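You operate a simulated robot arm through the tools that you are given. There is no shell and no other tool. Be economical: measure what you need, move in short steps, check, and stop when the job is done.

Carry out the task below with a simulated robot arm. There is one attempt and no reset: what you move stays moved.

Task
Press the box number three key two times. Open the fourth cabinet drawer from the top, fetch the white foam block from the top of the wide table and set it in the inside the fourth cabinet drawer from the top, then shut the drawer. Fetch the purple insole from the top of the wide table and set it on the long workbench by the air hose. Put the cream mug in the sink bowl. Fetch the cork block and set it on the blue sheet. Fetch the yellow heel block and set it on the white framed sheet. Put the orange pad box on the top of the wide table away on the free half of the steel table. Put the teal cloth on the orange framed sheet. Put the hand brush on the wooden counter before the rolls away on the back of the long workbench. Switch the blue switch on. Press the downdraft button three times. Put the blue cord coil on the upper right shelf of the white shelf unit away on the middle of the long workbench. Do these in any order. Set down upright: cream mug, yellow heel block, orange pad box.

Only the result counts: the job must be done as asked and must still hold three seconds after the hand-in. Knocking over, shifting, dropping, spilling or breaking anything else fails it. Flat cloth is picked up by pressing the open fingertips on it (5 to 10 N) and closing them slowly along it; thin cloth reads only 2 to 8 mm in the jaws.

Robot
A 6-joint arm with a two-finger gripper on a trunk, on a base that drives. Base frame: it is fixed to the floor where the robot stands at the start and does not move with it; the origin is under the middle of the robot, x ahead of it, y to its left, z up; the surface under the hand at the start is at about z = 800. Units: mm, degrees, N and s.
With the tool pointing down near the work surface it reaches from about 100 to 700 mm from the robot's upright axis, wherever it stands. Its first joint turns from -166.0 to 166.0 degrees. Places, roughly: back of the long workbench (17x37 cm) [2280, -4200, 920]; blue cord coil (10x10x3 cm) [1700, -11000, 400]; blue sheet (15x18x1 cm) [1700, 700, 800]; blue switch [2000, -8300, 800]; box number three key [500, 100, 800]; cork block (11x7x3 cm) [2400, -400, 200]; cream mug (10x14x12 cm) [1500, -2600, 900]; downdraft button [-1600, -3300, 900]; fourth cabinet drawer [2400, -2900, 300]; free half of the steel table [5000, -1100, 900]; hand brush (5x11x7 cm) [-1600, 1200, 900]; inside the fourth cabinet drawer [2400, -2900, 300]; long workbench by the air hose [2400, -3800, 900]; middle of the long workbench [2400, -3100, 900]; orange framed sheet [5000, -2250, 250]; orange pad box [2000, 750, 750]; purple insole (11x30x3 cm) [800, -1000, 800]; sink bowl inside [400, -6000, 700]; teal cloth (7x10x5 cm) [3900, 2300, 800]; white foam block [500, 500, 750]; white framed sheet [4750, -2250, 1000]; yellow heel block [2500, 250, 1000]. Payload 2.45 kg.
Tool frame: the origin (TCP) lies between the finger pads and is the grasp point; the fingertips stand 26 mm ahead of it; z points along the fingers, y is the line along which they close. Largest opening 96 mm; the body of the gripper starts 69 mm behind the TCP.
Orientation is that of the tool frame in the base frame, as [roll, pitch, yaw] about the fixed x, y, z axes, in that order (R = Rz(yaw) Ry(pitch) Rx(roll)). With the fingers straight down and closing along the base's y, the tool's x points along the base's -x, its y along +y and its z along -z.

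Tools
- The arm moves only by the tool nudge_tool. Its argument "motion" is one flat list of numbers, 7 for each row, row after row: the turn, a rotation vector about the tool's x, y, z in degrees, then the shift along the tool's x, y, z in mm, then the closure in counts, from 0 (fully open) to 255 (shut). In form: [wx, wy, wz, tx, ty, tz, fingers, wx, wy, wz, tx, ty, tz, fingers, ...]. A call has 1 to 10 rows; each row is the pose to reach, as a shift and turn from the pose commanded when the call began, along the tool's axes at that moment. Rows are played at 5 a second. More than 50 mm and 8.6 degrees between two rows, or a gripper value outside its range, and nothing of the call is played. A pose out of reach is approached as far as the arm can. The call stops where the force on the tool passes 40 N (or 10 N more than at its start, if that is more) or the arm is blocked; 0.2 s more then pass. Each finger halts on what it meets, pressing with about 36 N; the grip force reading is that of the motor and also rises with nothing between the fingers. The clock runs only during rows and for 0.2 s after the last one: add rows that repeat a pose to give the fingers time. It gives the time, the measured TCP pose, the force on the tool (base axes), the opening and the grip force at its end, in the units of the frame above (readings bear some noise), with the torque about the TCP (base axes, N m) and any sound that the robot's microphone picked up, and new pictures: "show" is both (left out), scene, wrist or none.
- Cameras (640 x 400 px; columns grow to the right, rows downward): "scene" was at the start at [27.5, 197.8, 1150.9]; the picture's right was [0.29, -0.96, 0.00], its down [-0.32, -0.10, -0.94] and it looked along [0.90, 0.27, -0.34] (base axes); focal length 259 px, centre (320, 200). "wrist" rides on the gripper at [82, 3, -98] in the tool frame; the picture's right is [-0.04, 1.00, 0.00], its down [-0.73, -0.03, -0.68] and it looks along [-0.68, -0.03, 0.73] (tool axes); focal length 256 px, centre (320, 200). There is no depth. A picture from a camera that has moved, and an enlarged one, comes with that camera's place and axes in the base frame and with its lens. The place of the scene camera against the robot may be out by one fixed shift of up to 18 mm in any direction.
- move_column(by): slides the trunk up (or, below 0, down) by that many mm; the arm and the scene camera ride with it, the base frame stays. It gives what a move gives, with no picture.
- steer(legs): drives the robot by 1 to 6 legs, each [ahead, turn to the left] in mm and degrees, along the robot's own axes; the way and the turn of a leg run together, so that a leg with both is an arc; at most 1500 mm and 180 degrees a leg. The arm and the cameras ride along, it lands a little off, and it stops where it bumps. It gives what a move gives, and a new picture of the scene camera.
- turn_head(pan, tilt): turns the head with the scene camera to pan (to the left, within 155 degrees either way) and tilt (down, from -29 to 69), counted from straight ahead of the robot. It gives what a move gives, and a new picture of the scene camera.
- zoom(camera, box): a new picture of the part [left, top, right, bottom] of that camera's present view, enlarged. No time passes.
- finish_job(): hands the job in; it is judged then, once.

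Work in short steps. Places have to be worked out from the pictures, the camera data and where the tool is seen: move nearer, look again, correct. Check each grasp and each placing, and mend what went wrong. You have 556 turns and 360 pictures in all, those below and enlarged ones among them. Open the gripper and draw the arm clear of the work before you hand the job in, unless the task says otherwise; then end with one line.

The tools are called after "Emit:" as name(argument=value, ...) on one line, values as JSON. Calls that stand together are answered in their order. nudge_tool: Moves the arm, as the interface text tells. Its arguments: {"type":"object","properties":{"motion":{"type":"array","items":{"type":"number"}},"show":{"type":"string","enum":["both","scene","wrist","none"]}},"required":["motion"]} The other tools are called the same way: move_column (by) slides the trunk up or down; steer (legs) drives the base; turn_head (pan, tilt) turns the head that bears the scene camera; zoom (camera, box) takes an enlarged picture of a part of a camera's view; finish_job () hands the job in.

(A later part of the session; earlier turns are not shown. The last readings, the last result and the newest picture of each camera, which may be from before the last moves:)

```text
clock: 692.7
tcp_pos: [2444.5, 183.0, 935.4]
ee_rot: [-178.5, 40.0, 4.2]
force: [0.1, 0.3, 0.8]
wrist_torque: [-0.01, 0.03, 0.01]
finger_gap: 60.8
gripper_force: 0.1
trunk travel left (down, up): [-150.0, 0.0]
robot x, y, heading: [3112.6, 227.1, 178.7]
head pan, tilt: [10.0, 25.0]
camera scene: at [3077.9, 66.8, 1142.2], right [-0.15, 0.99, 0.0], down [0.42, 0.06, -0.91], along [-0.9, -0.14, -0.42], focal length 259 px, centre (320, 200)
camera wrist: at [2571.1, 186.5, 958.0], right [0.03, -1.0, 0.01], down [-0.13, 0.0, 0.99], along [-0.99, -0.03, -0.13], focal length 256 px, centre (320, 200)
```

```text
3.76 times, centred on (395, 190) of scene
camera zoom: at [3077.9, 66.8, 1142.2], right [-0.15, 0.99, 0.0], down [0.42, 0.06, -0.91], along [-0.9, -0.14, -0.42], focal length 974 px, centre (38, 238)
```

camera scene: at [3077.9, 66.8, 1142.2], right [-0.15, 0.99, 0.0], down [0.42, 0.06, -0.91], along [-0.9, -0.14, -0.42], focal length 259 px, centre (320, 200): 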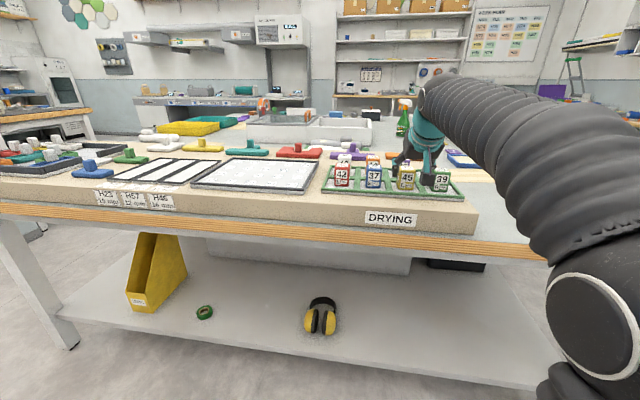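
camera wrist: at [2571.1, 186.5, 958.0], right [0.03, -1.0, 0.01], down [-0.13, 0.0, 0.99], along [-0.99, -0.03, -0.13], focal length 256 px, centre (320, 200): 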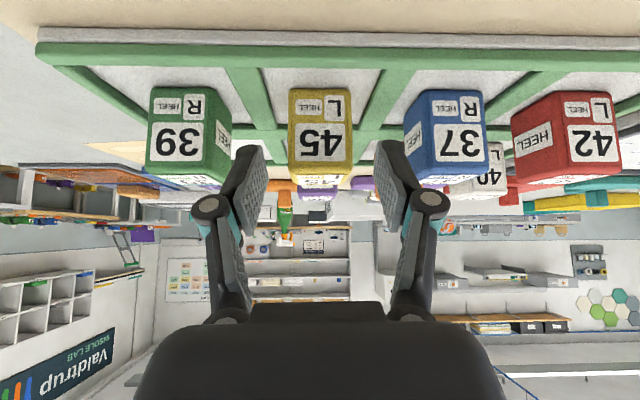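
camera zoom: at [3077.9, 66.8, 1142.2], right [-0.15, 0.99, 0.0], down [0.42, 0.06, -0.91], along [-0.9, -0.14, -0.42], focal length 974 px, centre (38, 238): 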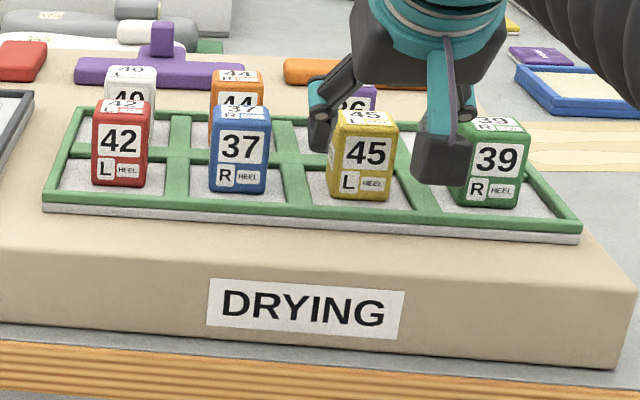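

Refined: block front face x≈2412, z 869–925, centre y≈182. Move in a further 45 mm and down 21 mm, then close.

Emit:
nudge_tool(motion=[0, 0, 0, -10, -1, 22, 94, 0, 0, 0, -20, -2, 45, 94, 0, 0, 0, -20, -2, 45, 94], show="both")

```text
clock: 693.5
tcp_pos: [2403.5, 183.2, 913.0]
ee_rot: [-178.6, 40.0, 4.2]
force: [0.1, -0.5, 0.5]
wrist_torque: [-0.03, 0.03, -0.01]
finger_gap: 60.5
gripper_force: 0.0
trunk travel left (down, up): [-150.0, 0.0]
robot x, y, heading: [3113.3, 225.0, 178.8]
head pan, tilt: [10.0, 25.0]
camera scene: at [3077.9, 66.8, 1142.2], right [-0.15, 0.99, 0.0], down [0.42, 0.06, -0.91], along [-0.9, -0.14, -0.42], focal length 259 px, centre (320, 200)
camera wrist: at [2527.9, 186.7, 935.8], right [0.03, -1.0, 0.01], down [-0.13, 0.0, 0.99], along [-0.99, -0.03, -0.13], focal length 256 px, centre (320, 200)
```

scene: 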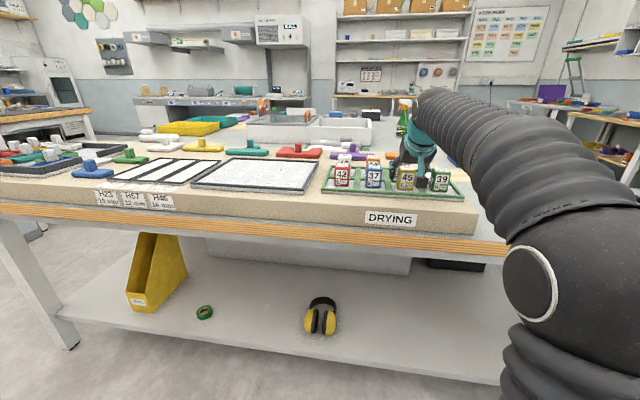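
wrist: 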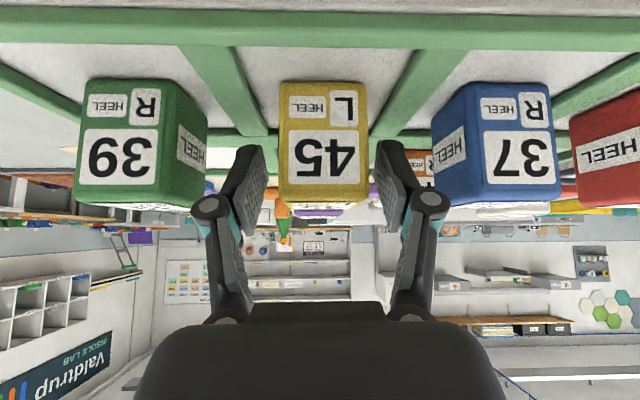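

Yellow block is between the fingers, neighbours clear. Close.

Emit:
nudge_tool(motion=[0, 0, 0, -3, 0, 3, 120, 0, 0, 0, -3, 0, 3, 160, 0, 0, 0, -3, 0, 3, 255, 0, 0, 0, -3, 0, 3, 255], show="wrist")

```text
clock: 694.5
tcp_pos: [2397.6, 183.6, 913.0]
ee_rot: [-178.6, 40.1, 4.2]
force: [0.0, 0.0, 1.4]
wrist_torque: [-0.05, 0.01, 0.0]
finger_gap: 39.4
gripper_force: 36.2
trunk travel left (down, up): [-150.0, 0.0]
robot x, y, heading: [3113.7, 228.9, 178.6]
head pan, tilt: [10.0, 25.0]
camera wrist: at [2523.8, 186.5, 935.3], right [0.03, -1.0, 0.01], down [-0.13, 0.0, 0.99], along [-0.99, -0.03, -0.12], focal length 256 px, centre (320, 200)
```

wrist: 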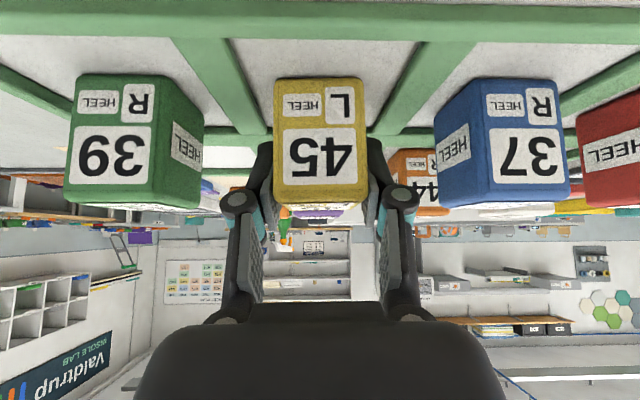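

Gripped (39 mm). Lift straight up.

Emit:
nudge_tool(motion=[0, 0, 0, -19, 0, -23, 255, 0, 0, 0, -39, 0, -46, 255, 0, 0, 0, -58, 0, -69, 255, 0, 0, 0, -68, 0, -80, 255], show="both")

```text
clock: 695.5
tcp_pos: [2398.8, 182.0, 1019.2]
ee_rot: [-178.6, 40.1, 4.3]
force: [-0.3, -0.1, -0.9]
wrist_torque: [0.01, 0.0, 0.02]
finger_gap: 39.4
gripper_force: 35.9
trunk travel left (down, up): [-150.0, 0.0]
robot x, y, heading: [3114.4, 224.9, 178.4]
head pan, tilt: [10.0, 25.0]
camera scene: at [3077.8, 66.8, 1142.2], right [-0.15, 0.99, 0.0], down [0.42, 0.06, -0.91], along [-0.9, -0.14, -0.42], focal length 259 px, centre (320, 200)
camera wrist: at [2524.3, 185.6, 1041.5], right [0.03, -1.0, 0.01], down [-0.13, 0.0, 0.99], along [-0.99, -0.03, -0.13], focal length 256 px, centre (320, 200)
```

scene: 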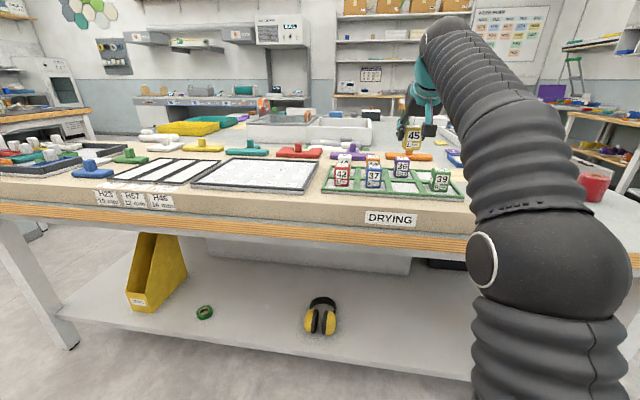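
wrist: 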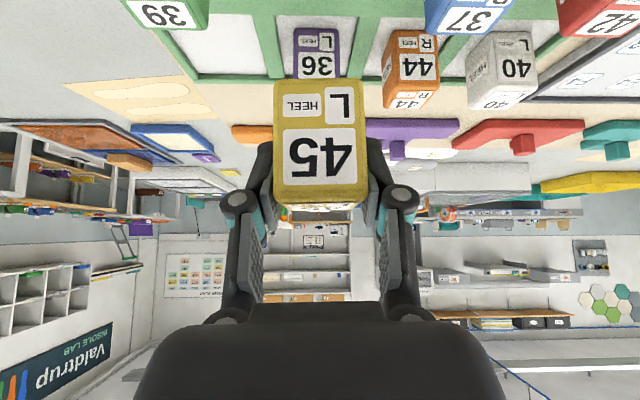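

Block lifted clean. Back away, tuck, and drive to the oven.

Emit:
steer(legs=[[-350, 0]])

Emit:
nudge_tool(motion=[0, 0, 0, 37, 3, -31, 255, 0, 0, 0, 74, 6, -62, 255, 0, 0, 0, 111, 9, -93, 255, 0, 0, 0, 148, 12, -124, 255, 0, 0, 0, 185, 15, -155, 255], show="none")

Emit:
steer(legs=[[0, 103.9], [1500, 0], [977, 0], [0, 77.5]])

Emit:
turn_head(pan=-10, tilt=25)

```text
clock: 697.8
tcp_pos: [2752.4, 174.3, 1018.8]
ee_rot: [-178.6, 40.1, 4.0]
force: [-0.2, -0.8, -0.8]
wrist_torque: [0.0, 0.0, 0.0]
finger_gap: 39.1
gripper_force: 36.3
trunk travel left (down, up): [-150.0, 0.0]
robot x, y, heading: [3467.4, 216.2, 178.5]
head pan, tilt: [10.0, 25.0]
camera scene: at [3431.3, 57.8, 1142.2], right [-0.15, 0.99, 0.0], down [0.42, 0.06, -0.91], along [-0.9, -0.13, -0.42], focal length 259 px, centre (320, 200)
```

scene: 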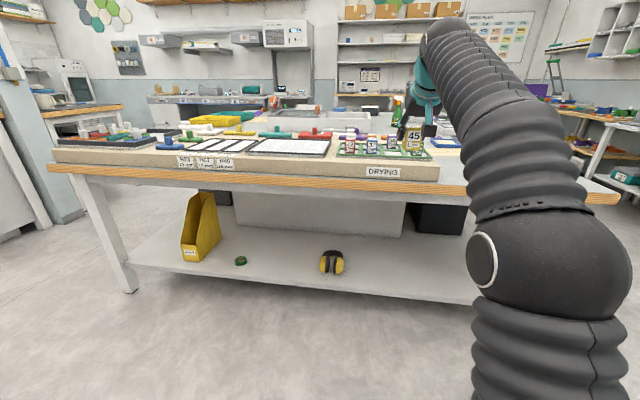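

```text
clock: 699.0
tcp_pos: [2994.1, 171.8, 1019.5]
ee_rot: [-178.6, 39.9, 4.1]
force: [-1.5, -0.2, -3.0]
wrist_torque: [0.02, 0.02, 0.02]
finger_gap: 39.1
gripper_force: 36.3
trunk travel left (down, up): [-150.0, 0.0]
robot x, y, heading: [3470.6, 217.3, 178.4]
head pan, tilt: [10.0, 25.0]
```

```text
clock: 718.9
tcp_pos: [4548.6, -2095.2, 1018.6]
ee_rot: [-178.6, 40.0, -171.1]
force: [-0.2, 0.3, -0.9]
wrist_torque: [0.02, 0.01, -0.01]
finger_gap: 39.1
gripper_force: 35.9
trunk travel left (down, up): [-150.0, 0.0]
robot x, y, heading: [4083.3, -2178.7, 3.2]
head pan, tilt: [10.0, 25.0]
camera scene: at [4100.4, -1991.4, 1142.2], right [0.23, -0.97, 0.0], down [-0.41, -0.1, -0.91], along [0.88, 0.21, -0.42], focal length 259 px, centre (320, 200)
```

scene: 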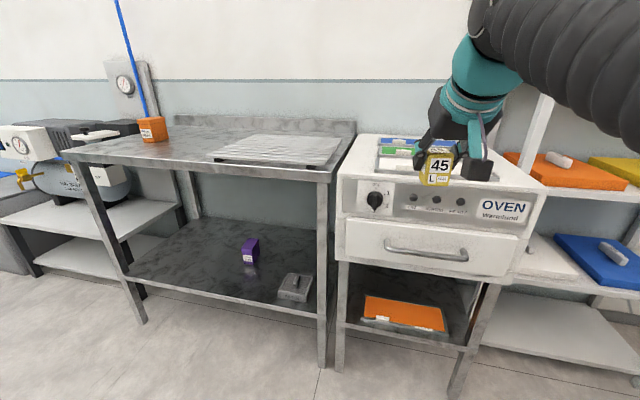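

```text
clock: 719.7
tcp_pos: [4548.9, -2095.3, 1019.5]
ee_rot: [-178.6, 40.0, -171.0]
force: [-0.6, -0.1, -0.6]
wrist_torque: [-0.03, 0.02, -0.01]
finger_gap: 39.1
gripper_force: 35.9
trunk travel left (down, up): [-150.0, 0.0]
robot x, y, heading: [4082.7, -2182.0, 3.4]
head pan, tilt: [-10.0, 25.0]
camera scene: at [4102.3, -2023.3, 1142.2], right [-0.12, -0.99, 0.0], down [-0.42, 0.05, -0.91], along [0.9, -0.1, -0.42], focal length 259 px, centre (320, 200)
```

scene: 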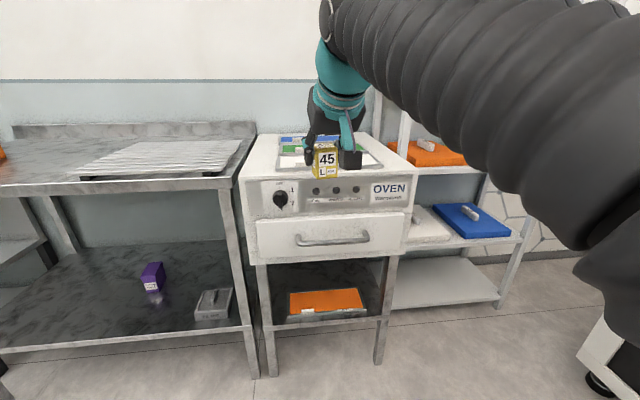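

Oven top is actually about z≈905 with the white sheet near [4890, -2150]. Drive 230 mm closer and view with the wrist camera.

Emit:
steer(legs=[[230, 0]])

Emit:
nudge_tool(motion=[0, 0, 0, 0, -2, 0, 255], show="wrist")

```text
clock: 721.4
tcp_pos: [4777.3, -2082.0, 1018.8]
ee_rot: [-178.5, 40.1, -171.0]
force: [0.5, 0.8, -1.3]
wrist_torque: [0.01, 0.03, -0.01]
finger_gap: 39.0
gripper_force: 36.3
trunk travel left (down, up): [-150.0, 0.0]
robot x, y, heading: [4310.3, -2167.8, 3.1]
head pan, tilt: [-10.0, 25.0]
camera scene: at [4331.3, -2010.0, 1142.2], right [-0.12, -0.99, 0.0], down [-0.42, 0.05, -0.91], along [0.9, -0.1, -0.42], focal length 259 px, centre (320, 200)
```

scene: 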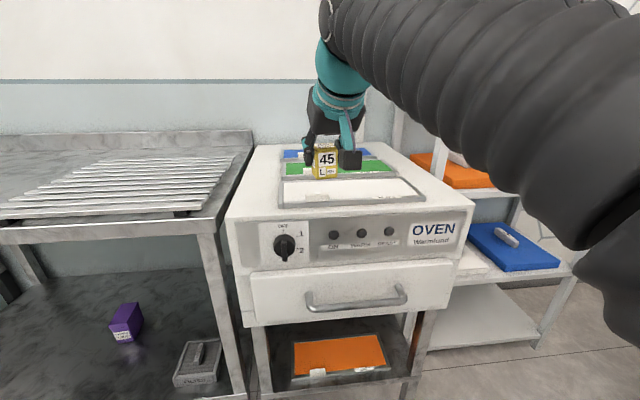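

```text
clock: 721.8
tcp_pos: [4778.9, -2084.1, 1020.3]
ee_rot: [-178.6, 40.0, -171.1]
force: [-0.1, -0.3, -0.8]
wrist_torque: [0.02, -0.01, 0.01]
finger_gap: 39.3
gripper_force: 36.8
trunk travel left (down, up): [-150.0, 0.0]
robot x, y, heading: [4311.4, -2165.2, 3.6]
head pan, tilt: [-10.0, 25.0]
camera wrist: at [4653.4, -2098.1, 1041.9], right [-0.11, 0.99, 0.01], down [0.13, 0.01, 0.99], along [0.99, 0.11, -0.13], focal length 256 px, centre (320, 200)
```

wrist: 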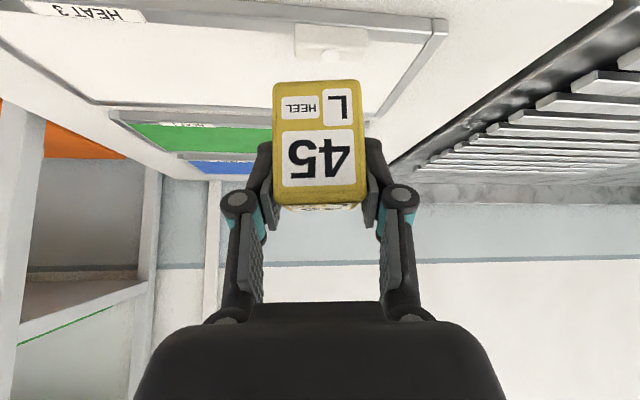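

White sheet: x≈4785–4895, y≈-2285…-2010, z≈922. Bring the block over its centre [4840, -2140].

Emit:
nudge_tool(motion=[0, 0, 0, -5, -32, 27, 255, 0, 0, 0, -11, -64, 55, 255, 0, 0, 0, -11, -64, 55, 255], show="both")

```text
clock: 722.6
tcp_pos: [4833.8, -2142.4, 985.8]
ee_rot: [-178.6, 40.0, -171.2]
force: [-0.9, 0.7, -1.6]
wrist_torque: [0.01, 0.0, 0.0]
finger_gap: 39.3
gripper_force: 35.8
trunk travel left (down, up): [-150.0, 0.0]
robot x, y, heading: [4312.8, -2169.5, 3.3]
head pan, tilt: [-10.0, 25.0]
camera scene: at [4331.2, -2010.0, 1142.2], right [-0.12, -0.99, 0.0], down [-0.42, 0.05, -0.91], along [0.9, -0.1, -0.42], focal length 259 px, centre (320, 200)
camera wrist: at [4707.6, -2155.9, 1008.0], right [-0.11, 0.99, 0.01], down [0.12, 0.01, 0.99], along [0.99, 0.11, -0.12], focal length 256 px, centre (320, 200)
```

scene: 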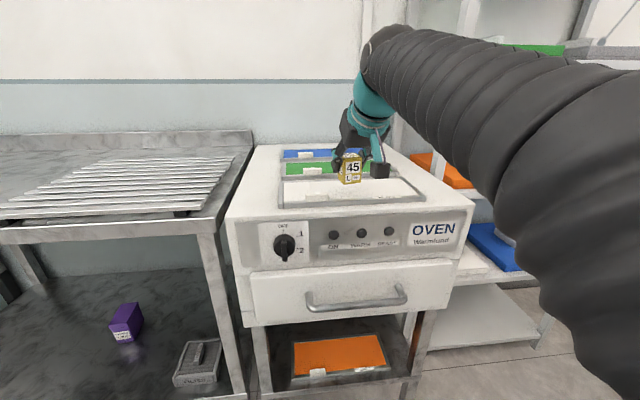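
wrist: 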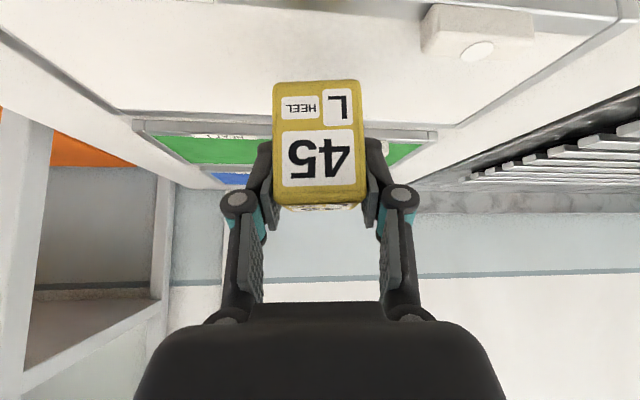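

Lower the block in small steps to contact.

Emit:
nudge_tool(motion=[0, 0, 0, 5, 0, 6, 255, 0, 0, 0, 7.7, 0, 9.2, 255, 0, 0, 0, 9.6, 0, 11.5, 255, 0, 0, 0, 11.6, 0, 13.8, 255, 0, 0, 0, 13.5, 0, 16.1, 255, 0, 0, 0, 15.4, 0, 18.4, 255, 0, 0, 0, 17.4, 0, 20.7, 255], show="both")

```text
clock: 724.2
tcp_pos: [4831.0, -2141.7, 957.5]
ee_rot: [-178.5, 40.0, -171.1]
force: [-0.7, -0.6, -1.9]
wrist_torque: [0.04, -0.02, 0.0]
finger_gap: 39.1
gripper_force: 35.9
trunk travel left (down, up): [-150.0, 0.0]
robot x, y, heading: [4312.6, -2168.2, 3.5]
head pan, tilt: [-10.0, 25.0]
camera scene: at [4331.3, -2010.0, 1142.2], right [-0.12, -0.99, 0.0], down [-0.42, 0.05, -0.91], along [0.9, -0.1, -0.42], focal length 259 px, centre (320, 200)
camera wrist: at [4705.2, -2156.0, 980.7], right [-0.11, 0.99, 0.01], down [0.12, 0.01, 0.99], along [0.99, 0.11, -0.12], focal length 256 px, centre (320, 200)
```

scene: 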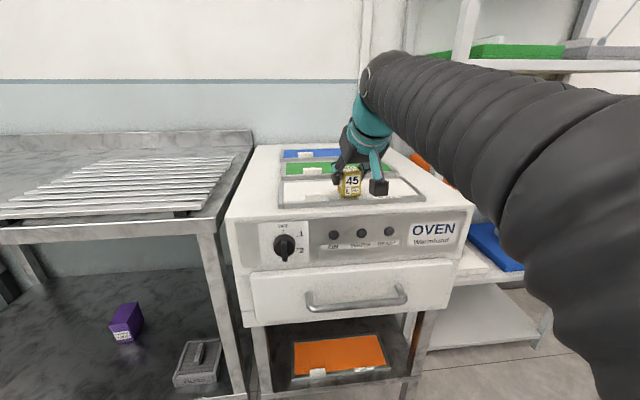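
wrist: 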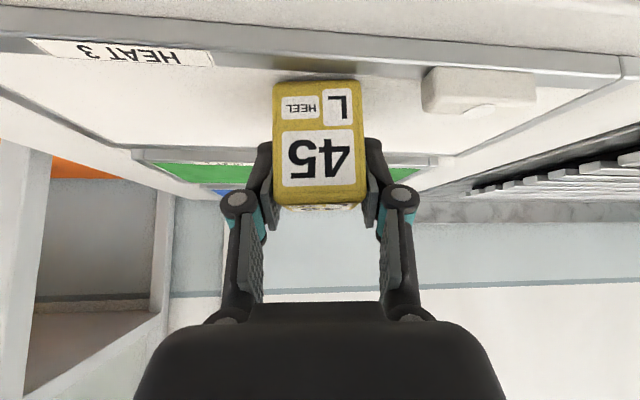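

The surface is a bit lower (≈905), so the sheet lies ~25 mm further back. Shift forward 25 mm and look again.

Emit:
nudge_tool(motion=[0, 0, 0, -11, -2, 5, 255, 0, 0, 0, -22.5, -4, 11, 255, 0, 0, 0, -22.5, -4, 11, 255], show="both")

Emit:
zoom(camera="scene", box=[260, 130, 440, 230])

```text
clock: 725.0
tcp_pos: [4855.4, -2143.3, 965.7]
ee_rot: [-178.5, 40.0, -171.1]
force: [-0.2, -0.3, -0.9]
wrist_torque: [0.0, 0.01, 0.01]
finger_gap: 39.1
gripper_force: 36.1
trunk travel left (down, up): [-150.0, 0.0]
robot x, y, heading: [4310.8, -2163.5, 3.4]
head pan, tilt: [-10.0, 25.0]
camera scene: at [4331.2, -2010.0, 1142.2], right [-0.12, -0.99, 0.0], down [-0.42, 0.05, -0.91], along [0.9, -0.1, -0.42], focal length 259 px, centre (320, 200)
camera wrist: at [4730.0, -2157.3, 987.6], right [-0.11, 0.99, 0.01], down [0.13, 0.01, 0.99], along [0.99, 0.11, -0.13], focal length 256 px, centre (320, 200)
```

scene: 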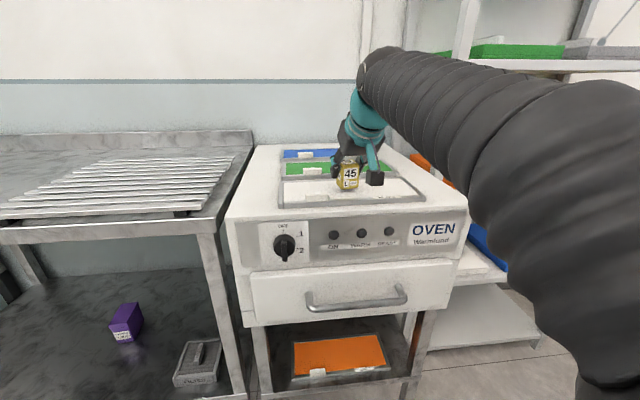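
wrist: 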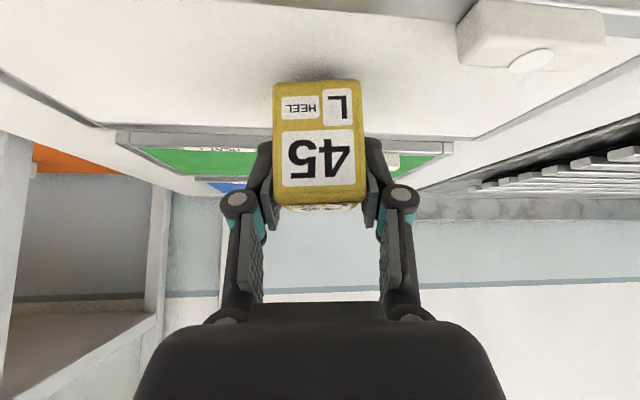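

```text
3.56 times, centred on (350, 180) of scene
camera zoom: at [4331.2, -2010.0, 1142.2], right [-0.12, -0.99, 0.0], down [-0.42, 0.05, -0.91], along [0.9, -0.1, -0.42], focal length 920 px, centre (213, 271)
```

zoom: 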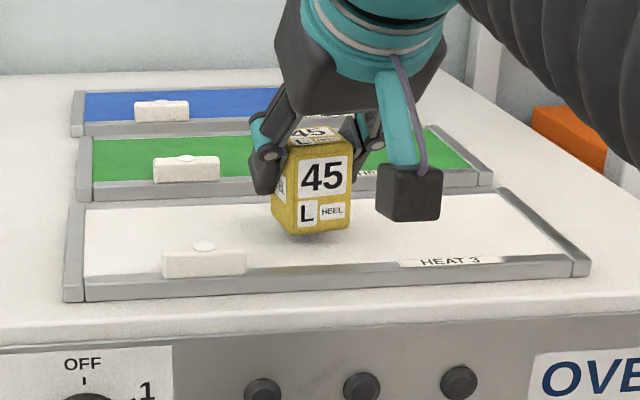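

Shift another 20 mm back for centring, then lower to contact.

Emit:
nudge_tool(motion=[0, 0, 0, -15, -3, 12.7, 255, 0, 0, 0, -9.9, -3, 18.8, 255, 0, 0, 0, -6.7, -3, 22.6, 255, 0, 0, 0, -4.8, -3, 24.9, 255, 0, 0, 0, -2.9, -3, 27.2, 255, 0, 0, 0, -1, -3, 29.5, 255, 0, 0, 0, 1, -3, 31.8, 255, 0, 0, 0, 2.9, -3, 34.1, 255], show="none")

Emit:
zoom(camera="scene", box=[260, 130, 440, 230])

```text
clock: 726.8
tcp_pos: [4874.5, -2143.2, 940.8]
ee_rot: [-178.5, 40.2, -171.0]
force: [0.4, 3.2, 30.7]
wrist_torque: [0.62, -0.2, 0.11]
finger_gap: 39.5
gripper_force: 35.9
trunk travel left (down, up): [-150.0, 0.0]
robot x, y, heading: [4310.0, -2165.7, 3.4]
head pan, tilt: [-10.0, 25.0]
```

```text
3.56 times, centred on (350, 180) of scene
camera zoom: at [4329.8, -2009.9, 1142.4], right [-0.12, -0.99, 0.0], down [-0.42, 0.05, -0.91], along [0.9, -0.1, -0.42], focal length 920 px, centre (213, 271)
```

zoom: 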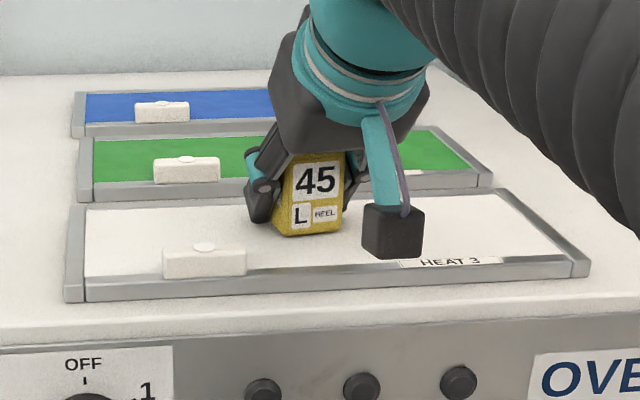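

Contact; the block is mid-sheet. Ease, release, and withdraw along the tool axis.

Emit:
nudge_tool(motion=[0, 0, 0, -1.3, 0, -1.5, 200, 0, 0, 0, -1.3, 0, -1.5, 140, 0, 0, 0, -1.3, 0, -1.5, 94, 0, 0, 0, -1.3, 0, -1.5, 94, 0, 0, 0, -1.3, 0, -30, 94, 0, 0, 0, -1.3, 0, -75, 94, 0, 0, 0, 0, 0, -120, 94], show="none")

Emit:
zoom(camera="scene", box=[260, 130, 440, 230])

```text
clock: 728.4
tcp_pos: [4798.9, -2151.7, 1027.4]
ee_rot: [-178.6, 39.9, -171.1]
force: [0.8, 0.8, 0.1]
wrist_torque: [0.02, 0.01, -0.01]
finger_gap: 60.7
gripper_force: 0.1
trunk travel left (down, up): [-150.0, 0.0]
robot x, y, heading: [4308.6, -2166.5, 3.6]
head pan, tilt: [-10.0, 25.0]
```

```text
3.56 times, centred on (350, 180) of scene
camera zoom: at [4331.6, -2010.0, 1142.2], right [-0.12, -0.99, 0.0], down [-0.42, 0.05, -0.91], along [0.9, -0.1, -0.42], focal length 920 px, centre (213, 271)
```

zoom: 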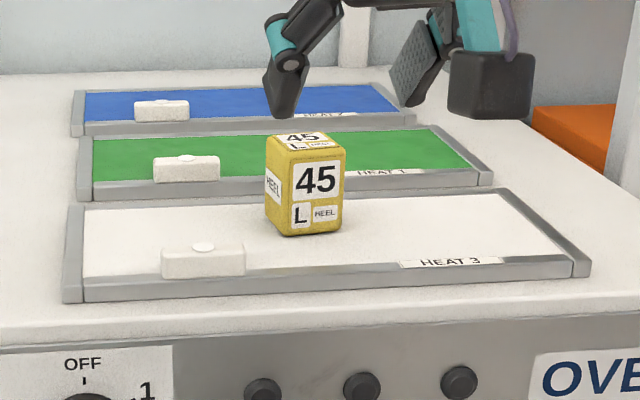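

Heel block stands upright on the white sheet. Level the tool, then drive north to find the teal cloth.

Emit:
nudge_tool(motion=[0, 8, 0, 10, 0, -10, 60, 0, 16, 0, 20, 0, -20, 0, 0, 24, 0, 30, 0, -20, 0, 0, 32, 0, 40, 0, -20, 0, 0, 40, 0, 50, 0, -20, 0, 0, 40, 0, 50, 0, -20, 0], show="none")

Emit:
steer(legs=[[-220, 0], [0, 87], [1500, 0], [1500, 0]])

Emit:
turn_head(pan=0, tilt=20)

```text
clock: 729.8
tcp_pos: [4746.9, -2160.7, 1010.1]
ee_rot: [-178.9, 0.3, -172.1]
force: [-0.2, 0.0, -0.3]
wrist_torque: [-0.01, -0.02, 0.02]
finger_gap: 95.8
gripper_force: 0.1
trunk travel left (down, up): [-150.0, 0.0]
robot x, y, heading: [4309.5, -2167.5, 3.3]
head pan, tilt: [-10.0, 25.0]
```

```text
clock: 749.2
tcp_pos: [4196.1, 1249.0, 1011.0]
ee_rot: [-179.0, 0.2, -87.2]
force: [1.0, 0.9, 0.4]
wrist_torque: [0.02, 0.0, -0.02]
finger_gap: 96.2
gripper_force: 0.0
trunk travel left (down, up): [-150.0, 0.0]
robot x, y, heading: [4161.2, 813.5, 88.3]
head pan, tilt: [-10.0, 25.0]
camera scene: at [4020.7, 861.7, 1142.2], right [0.98, -0.21, 0.0], down [-0.09, -0.41, -0.91], along [0.19, 0.89, -0.42], focal length 259 px, centre (320, 200)
```

scene: 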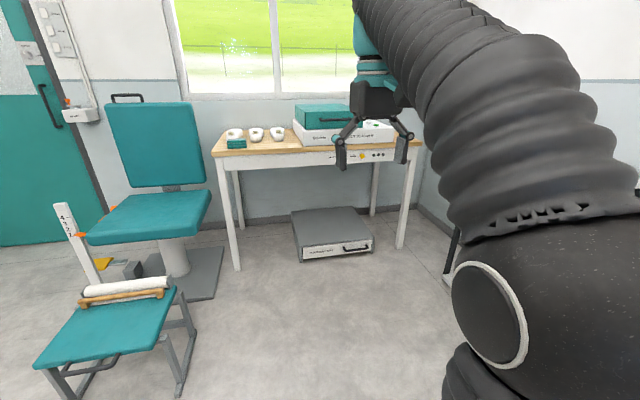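

```text
clock: 750.0
tcp_pos: [4196.9, 1249.5, 1011.1]
ee_rot: [-178.8, 0.3, -87.2]
force: [0.3, 0.5, -0.2]
wrist_torque: [-0.02, -0.03, -0.01]
finger_gap: 95.9
gripper_force: 0.0
trunk travel left (down, up): [-150.0, 0.0]
robot x, y, heading: [4165.1, 807.0, 88.2]
head pan, tilt: [0.0, 20.0]
camera scene: at [4004.9, 864.6, 1150.3], right [1.0, -0.03, 0.0], down [-0.01, -0.34, -0.94], along [0.03, 0.94, -0.34], focal length 259 px, centre (320, 200)
```

scene: 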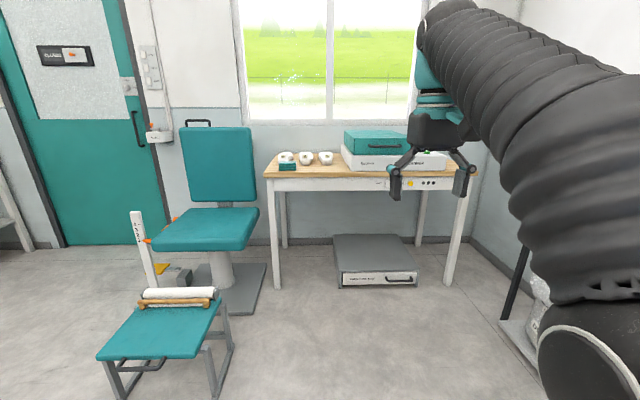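

The teal cloth is at the front-left of the window table, about [3855, 2390]. Drive to about [4000, 1830].

Emit:
steer(legs=[[0, 10.5], [1000, 0], [0, -9]])

Emit:
turn_head(pan=0, tilt=30)

```text
clock: 756.5
tcp_pos: [4044.6, 2223.1, 1010.6]
ee_rot: [-178.9, 0.3, -86.2]
force: [-0.6, -0.5, 0.1]
wrist_torque: [0.0, 0.04, 0.02]
finger_gap: 95.7
gripper_force: 0.0
trunk travel left (down, up): [-150.0, 0.0]
robot x, y, heading: [4021.0, 1785.9, 89.1]
head pan, tilt: [0.0, 20.0]
camera scene: at [3859.9, 1836.5, 1150.3], right [1.0, -0.02, 0.0], down [-0.01, -0.34, -0.94], along [0.01, 0.94, -0.34], focal length 259 px, centre (320, 200)
```

scene: 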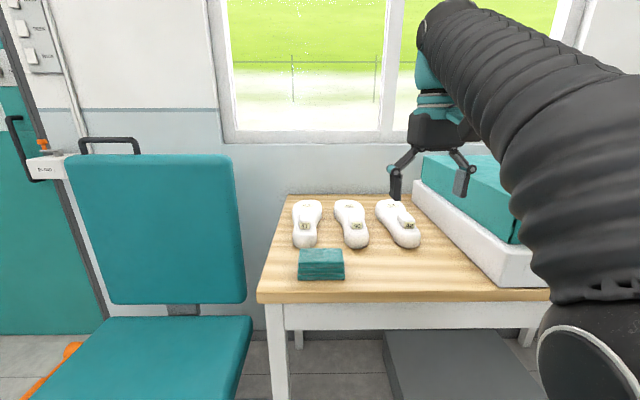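

```text
clock: 757.2
tcp_pos: [4045.3, 2224.1, 1010.4]
ee_rot: [-179.0, 0.3, -86.2]
force: [-0.6, -0.1, -0.7]
wrist_torque: [0.0, -0.03, -0.01]
finger_gap: 96.0
gripper_force: 0.1
trunk travel left (down, up): [-150.0, 0.0]
robot x, y, heading: [4017.0, 1789.5, 88.9]
head pan, tilt: [0.0, 30.0]
camera scene: at [3859.9, 1833.8, 1134.3], right [1.0, -0.02, 0.0], down [-0.01, -0.5, -0.87], along [0.01, 0.87, -0.5], focal length 259 px, centre (320, 200)
```

scene: 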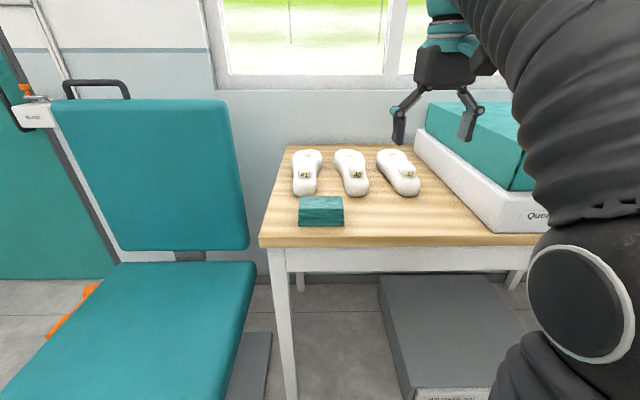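

The cloth stack is 10 cm along x and 7 cm along y, so fingers must close along y: rotate the tool 86° while moving over it.

Emit:
nudge_tool(motion=[0, 0, 8.6, -10, 16, 5, 0, 0, 0, 17.2, -20, 33, 10, 0, 0, 0, 25.8, -30, 50, 15, 0, 0, 0, 34.4, -42, 67, 20, 0, 0, 0, 43, -55, 84, 25, 0, 0, 0, 51.6, -68, 101, 30, 0, 0, 0, 60.2, -82, 118, 36, 0, 0, 0, 68.8, -96, 135, 42, 0, 0, 0, 77.4, -110, 152, 48, 0, 0, 0, 86, -123, 169, 54, 0], show="both")

```text
clock: 759.4
tcp_pos: [3869.6, 2335.8, 953.5]
ee_rot: [179.7, 1.0, -172.4]
force: [0.2, 0.4, -0.6]
wrist_torque: [-0.01, 0.02, 0.02]
finger_gap: 96.2
gripper_force: 0.1
trunk travel left (down, up): [-150.0, 0.0]
robot x, y, heading: [4016.5, 1788.8, 89.2]
head pan, tilt: [0.0, 30.0]
camera scene: at [3859.9, 1833.6, 1134.3], right [1.0, -0.02, 0.0], down [-0.01, -0.5, -0.87], along [0.01, 0.87, -0.5], focal length 259 px, centre (320, 200)
camera wrist: at [3785.9, 2327.5, 1049.6], right [-0.09, 1.0, 0.01], down [0.72, 0.06, 0.69], along [0.69, 0.07, -0.72], focal length 256 px, centre (320, 200)
```

scene: 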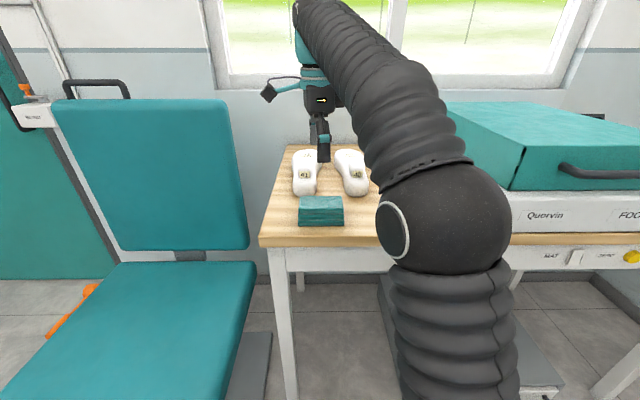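
wrist: 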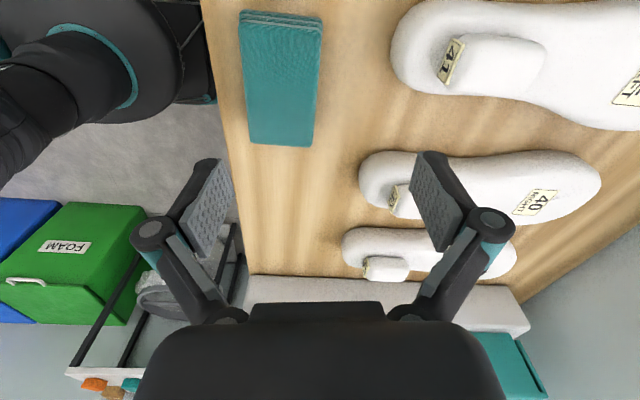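

Cloth centre ≈ [3871, 2304], top z≈829. Shift and come down to just above, then look.

Emit:
nudge_tool(motion=[0, 0, 0, 3, -32, 0, 0, 0, 0, 0, 3, -32, 45, 0, 0, 0, 0, 3, -32, 85, 0, 0, 0, 0, 3, -32, 85, 0], show="wrist")

```text
clock: 760.4
tcp_pos: [3871.3, 2303.6, 868.7]
ee_rot: [179.7, 1.2, -172.2]
force: [-0.6, 0.1, -0.3]
wrist_torque: [-0.01, 0.01, -0.03]
finger_gap: 95.8
gripper_force: 0.1
trunk travel left (down, up): [-150.0, 0.0]
robot x, y, heading: [4020.4, 1788.9, 89.2]
head pan, tilt: [0.0, 30.0]
camera wrist: at [3788.3, 2294.8, 965.9], right [-0.1, 1.0, 0.01], down [0.72, 0.07, 0.69], along [0.69, 0.07, -0.72], focal length 256 px, centre (320, 200)
```

wrist: 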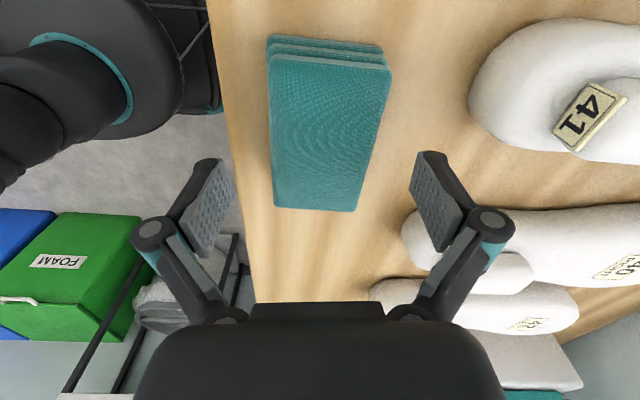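

Rotate 6° to match, descend to z≈815 and close.

Emit:
nudge_tool(motion=[0, 0, 6, -6, 0, 0, 0, 0, 0, 6, -6, 0, 30, 0, 0, 0, 6, -6, 0, 53, 0, 0, 0, 6, -6, 0, 53, 80, 0, 0, 6, -6, 0, 53, 140, 0, 0, 6, -6, 0, 53, 200, 0, 0, 6, -6, 0, 53, 255, 0, 0, 6, -6, 0, 53, 255], show="wrist")

```text
clock: 761.7
tcp_pos: [3878.3, 2302.1, 821.3]
ee_rot: [179.3, 0.9, -178.1]
force: [0.7, -7.3, 24.2]
wrist_torque: [-1.0, 0.02, 0.06]
finger_gap: 64.4
gripper_force: 33.1
trunk travel left (down, up): [-150.0, 0.0]
robot x, y, heading: [4020.6, 1787.7, 89.2]
head pan, tilt: [0.0, 30.0]
stopped in row 6: the force on the tool passed its limit at 47 N (the readings are from after the stop); the commanded pose is now the measured one
camera wrist: at [3795.0, 2300.8, 918.8], right [0.01, 1.0, 0.01], down [0.72, -0.01, 0.69], along [0.69, 0.0, -0.72], focal length 256 px, centre (320, 200)
```

wrist: 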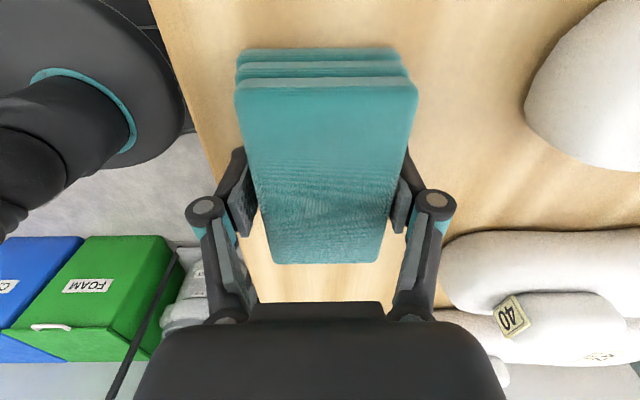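

Tips touched the table while gripping (64 mm). Raise slightly, close fully, then lift slowly.

Emit:
nudge_tool(motion=[0, 0, 0, 0, 0, -2, 255, 0, 0, 0, 0, 0, -2, 255, 0, 0, 0, 0, 0, -15, 255, 0, 0, 0, 0, 0, -40, 255, 0, 0, 0, 0, 0, -80, 255, 0, 0, 0, 0, 0, -120, 255, 0, 0, 0, 0, 0, -120, 255], show="both")

```text
clock: 763.3
tcp_pos: [3877.1, 2303.1, 937.0]
ee_rot: [179.5, 1.1, -178.2]
force: [-0.6, -0.6, -0.7]
wrist_torque: [0.0, 0.03, 0.0]
finger_gap: 64.5
gripper_force: 35.7
trunk travel left (down, up): [-150.0, 0.0]
robot x, y, heading: [4018.8, 1787.8, 89.3]
head pan, tilt: [0.0, 30.0]
camera scene: at [3859.8, 1833.6, 1134.2], right [1.0, -0.02, 0.0], down [-0.01, -0.5, -0.87], along [0.01, 0.87, -0.5], focal length 259 px, centre (320, 200)
camera wrist: at [3794.0, 2302.5, 1034.4], right [0.01, 1.0, 0.01], down [0.72, -0.01, 0.69], along [0.69, 0.0, -0.72], focal length 256 px, centre (320, 200)
```

scene: 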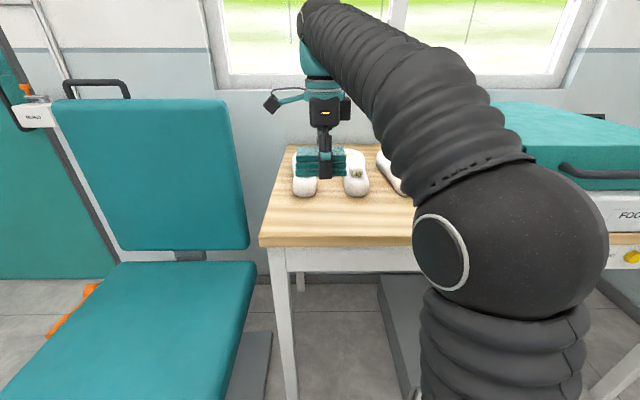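
wrist: 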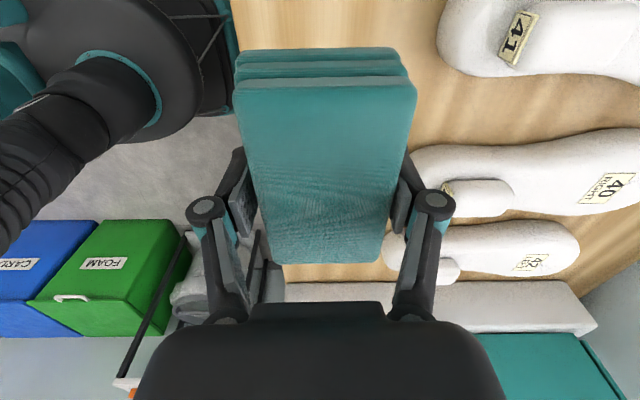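

Cloth held. For the low shelf I need a tilted hand, so I'll re-lay the cloth here turned 90°, then regrip with a 45° tilt. First rotate the tool back.

Emit:
nudge_tool(motion=[0, 0, -8.6, -2, 1, 0, 255, 0, 0, -17.2, -5, 2, 0, 255, 0, 0, -25.8, -8, 3, 0, 255, 0, 0, -34.4, -11, 4, 0, 255, 0, 0, -43, -14, 5, 0, 255, 0, 0, -51.6, -17, 6, 0, 255, 0, 0, -60.2, -20, 7, 0, 255, 0, 0, -68.8, -25, 8, 0, 255, 0, 0, -77.4, -25, 9, 0, 255, 0, 0, -86, -25, 10, 0, 255], show="wrist")

```text
clock: 765.5
tcp_pos: [3900.2, 2312.7, 940.3]
ee_rot: [-179.1, 0.5, -92.0]
force: [0.3, -0.5, -0.3]
wrist_torque: [-0.01, 0.01, 0.0]
finger_gap: 63.6
gripper_force: 35.7
trunk travel left (down, up): [-150.0, 0.0]
robot x, y, heading: [4016.1, 1789.3, 89.1]
head pan, tilt: [0.0, 30.0]
camera wrist: at [3893.5, 2230.3, 1037.1], right [-1.0, 0.08, -0.02], down [0.04, 0.73, 0.69], along [0.06, 0.68, -0.73], focal length 256 px, centre (320, 200)
```

wrist: 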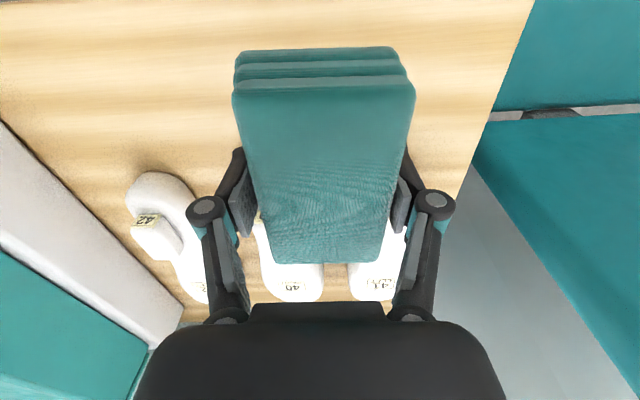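

Clear table below. Lower the cloth and release.

Emit:
nudge_tool(motion=[0, 0, 0, 0, 0, 45, 255, 0, 0, 0, 0, 0, 85, 255, 0, 0, 0, 0, 0, 106, 255, 0, 0, 0, 0, 0, 112, 255, 0, 0, 0, 0, 0, 115, 255, 0, 0, 0, 0, 0, 118, 255], show="none")

Emit:
nudge_tool(motion=[0, 0, 0, 0, 0, 0, 180, 0, 0, 0, 0, 0, -2, 60, 0, 0, 0, 0, 0, -2, 0, 0, 0, 0, 0, 0, -10, 0], show="wrist")

```text
clock: 766.9
tcp_pos: [3903.3, 2314.8, 823.6]
ee_rot: [-179.1, 0.6, -92.2]
force: [1.3, -0.8, 5.3]
wrist_torque: [0.29, 0.16, -0.02]
finger_gap: 64.3
gripper_force: 36.1
trunk travel left (down, up): [-150.0, 0.0]
robot x, y, heading: [4020.6, 1785.3, 89.3]
head pan, tilt: [0.0, 30.0]
```

```text
clock: 767.9
tcp_pos: [3903.6, 2312.3, 831.6]
ee_rot: [-179.1, 0.5, -92.2]
force: [0.0, -0.4, 0.8]
wrist_torque: [-0.02, -0.01, 0.0]
finger_gap: 95.8
gripper_force: 0.1
trunk travel left (down, up): [-150.0, 0.0]
robot x, y, heading: [4019.0, 1785.4, 89.0]
head pan, tilt: [0.0, 30.0]
camera wrist: at [3895.2, 2230.9, 928.8], right [-1.0, 0.08, -0.02], down [0.05, 0.73, 0.69], along [0.07, 0.68, -0.73], focal length 256 px, centre (320, 200)
```

wrist: 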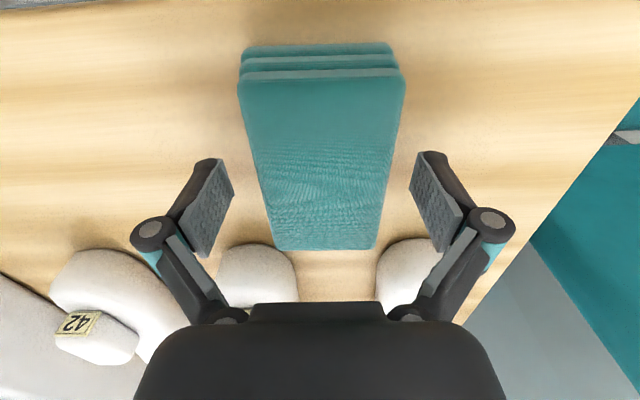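

Now tilt 45° in place, and regrip.

Emit:
nudge_tool(motion=[0, -8, 0, 0, 0, 0, 0, 0, -16, 0, 0, 0, 0, 0, 0, -24, 0, 0, 0, 0, 0, 0, -32, 0, 0, 0, 0, 0, 0, -40, 0, 0, 0, 0, 0, 0, -45, 0, 0, 0, 5, 0, 0, -45, 0, 0, 0, 5, 0], show="both")

```text
clock: 769.5
tcp_pos: [3904.1, 2314.3, 826.8]
ee_rot: [-178.6, 45.6, -91.2]
force: [0.2, -0.7, 0.6]
wrist_torque: [0.01, -0.01, 0.01]
finger_gap: 95.9
gripper_force: 0.1
trunk travel left (down, up): [-150.0, 0.0]
robot x, y, heading: [4019.3, 1783.6, 88.8]
head pan, tilt: [0.0, 30.0]
camera scene: at [3859.8, 1833.6, 1134.3], right [1.0, -0.02, 0.0], down [-0.01, -0.5, -0.87], along [0.01, 0.87, -0.5], focal length 259 px, centre (320, 200)
camera wrist: at [3894.4, 2186.8, 837.4], right [-1.0, 0.07, 0.01], down [0.01, 0.03, 1.0], along [0.07, 1.0, -0.03], focal length 256 px, centre (320, 200)
```

scene: 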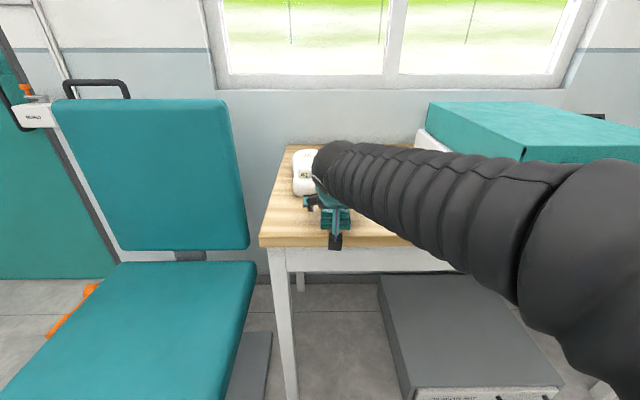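
wrist: 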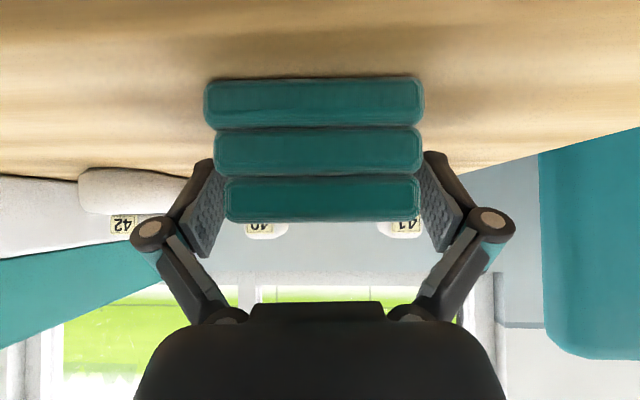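

Fingers straddle the stack. Close and lift.

Emit:
nudge_tool(motion=[0, 0, 0, 2, 0, 2, 80, 0, 0, 0, 2, 0, 2, 140, 0, 0, 0, 2, 0, 2, 200, 0, 0, 0, 2, 0, 2, 255, 0, 0, 0, 2, 0, 2, 255, 0, 0, 0, -8, 0, -8, 255, 0, 0, 0, -30, 0, -30, 255, 0, 0, 0, -60, 0, -60, 255], show="both")

```text
clock: 771.3
tcp_pos: [3903.0, 2313.0, 910.7]
ee_rot: [-178.7, 45.5, -91.2]
force: [-0.5, -0.1, -0.7]
wrist_torque: [0.03, 0.0, -0.02]
finger_gap: 63.8
gripper_force: 35.9
trunk travel left (down, up): [-150.0, 0.0]
robot x, y, heading: [4019.1, 1788.8, 89.2]
head pan, tilt: [0.0, 30.0]
camera scene: at [3859.8, 1833.7, 1134.2], right [1.0, -0.02, 0.0], down [-0.01, -0.5, -0.87], along [0.01, 0.87, -0.5], focal length 259 px, centre (320, 200)
camera wrist: at [3894.5, 2184.8, 921.1], right [-1.0, 0.07, 0.01], down [0.01, 0.03, 1.0], along [0.07, 1.0, -0.03], focal length 256 px, centre (320, 200)
```

scene: 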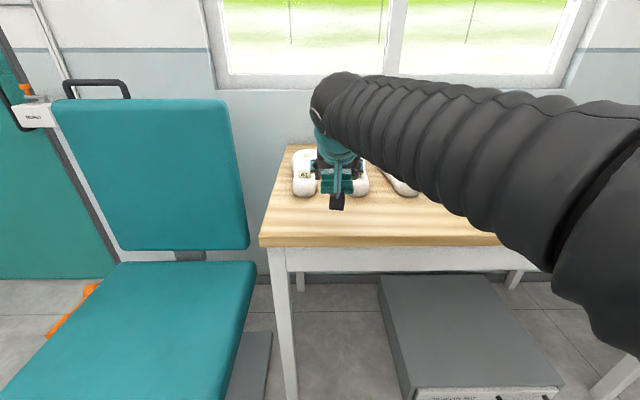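
wrist: 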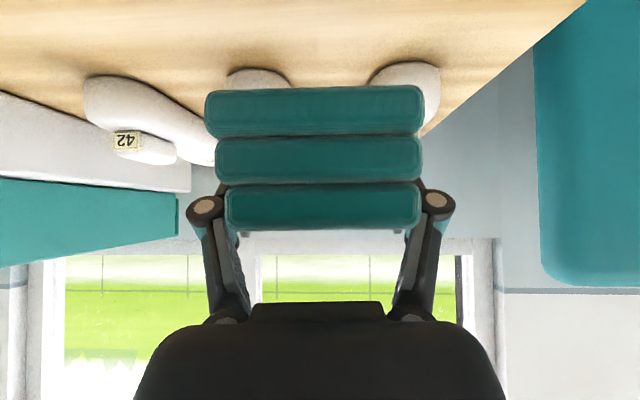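

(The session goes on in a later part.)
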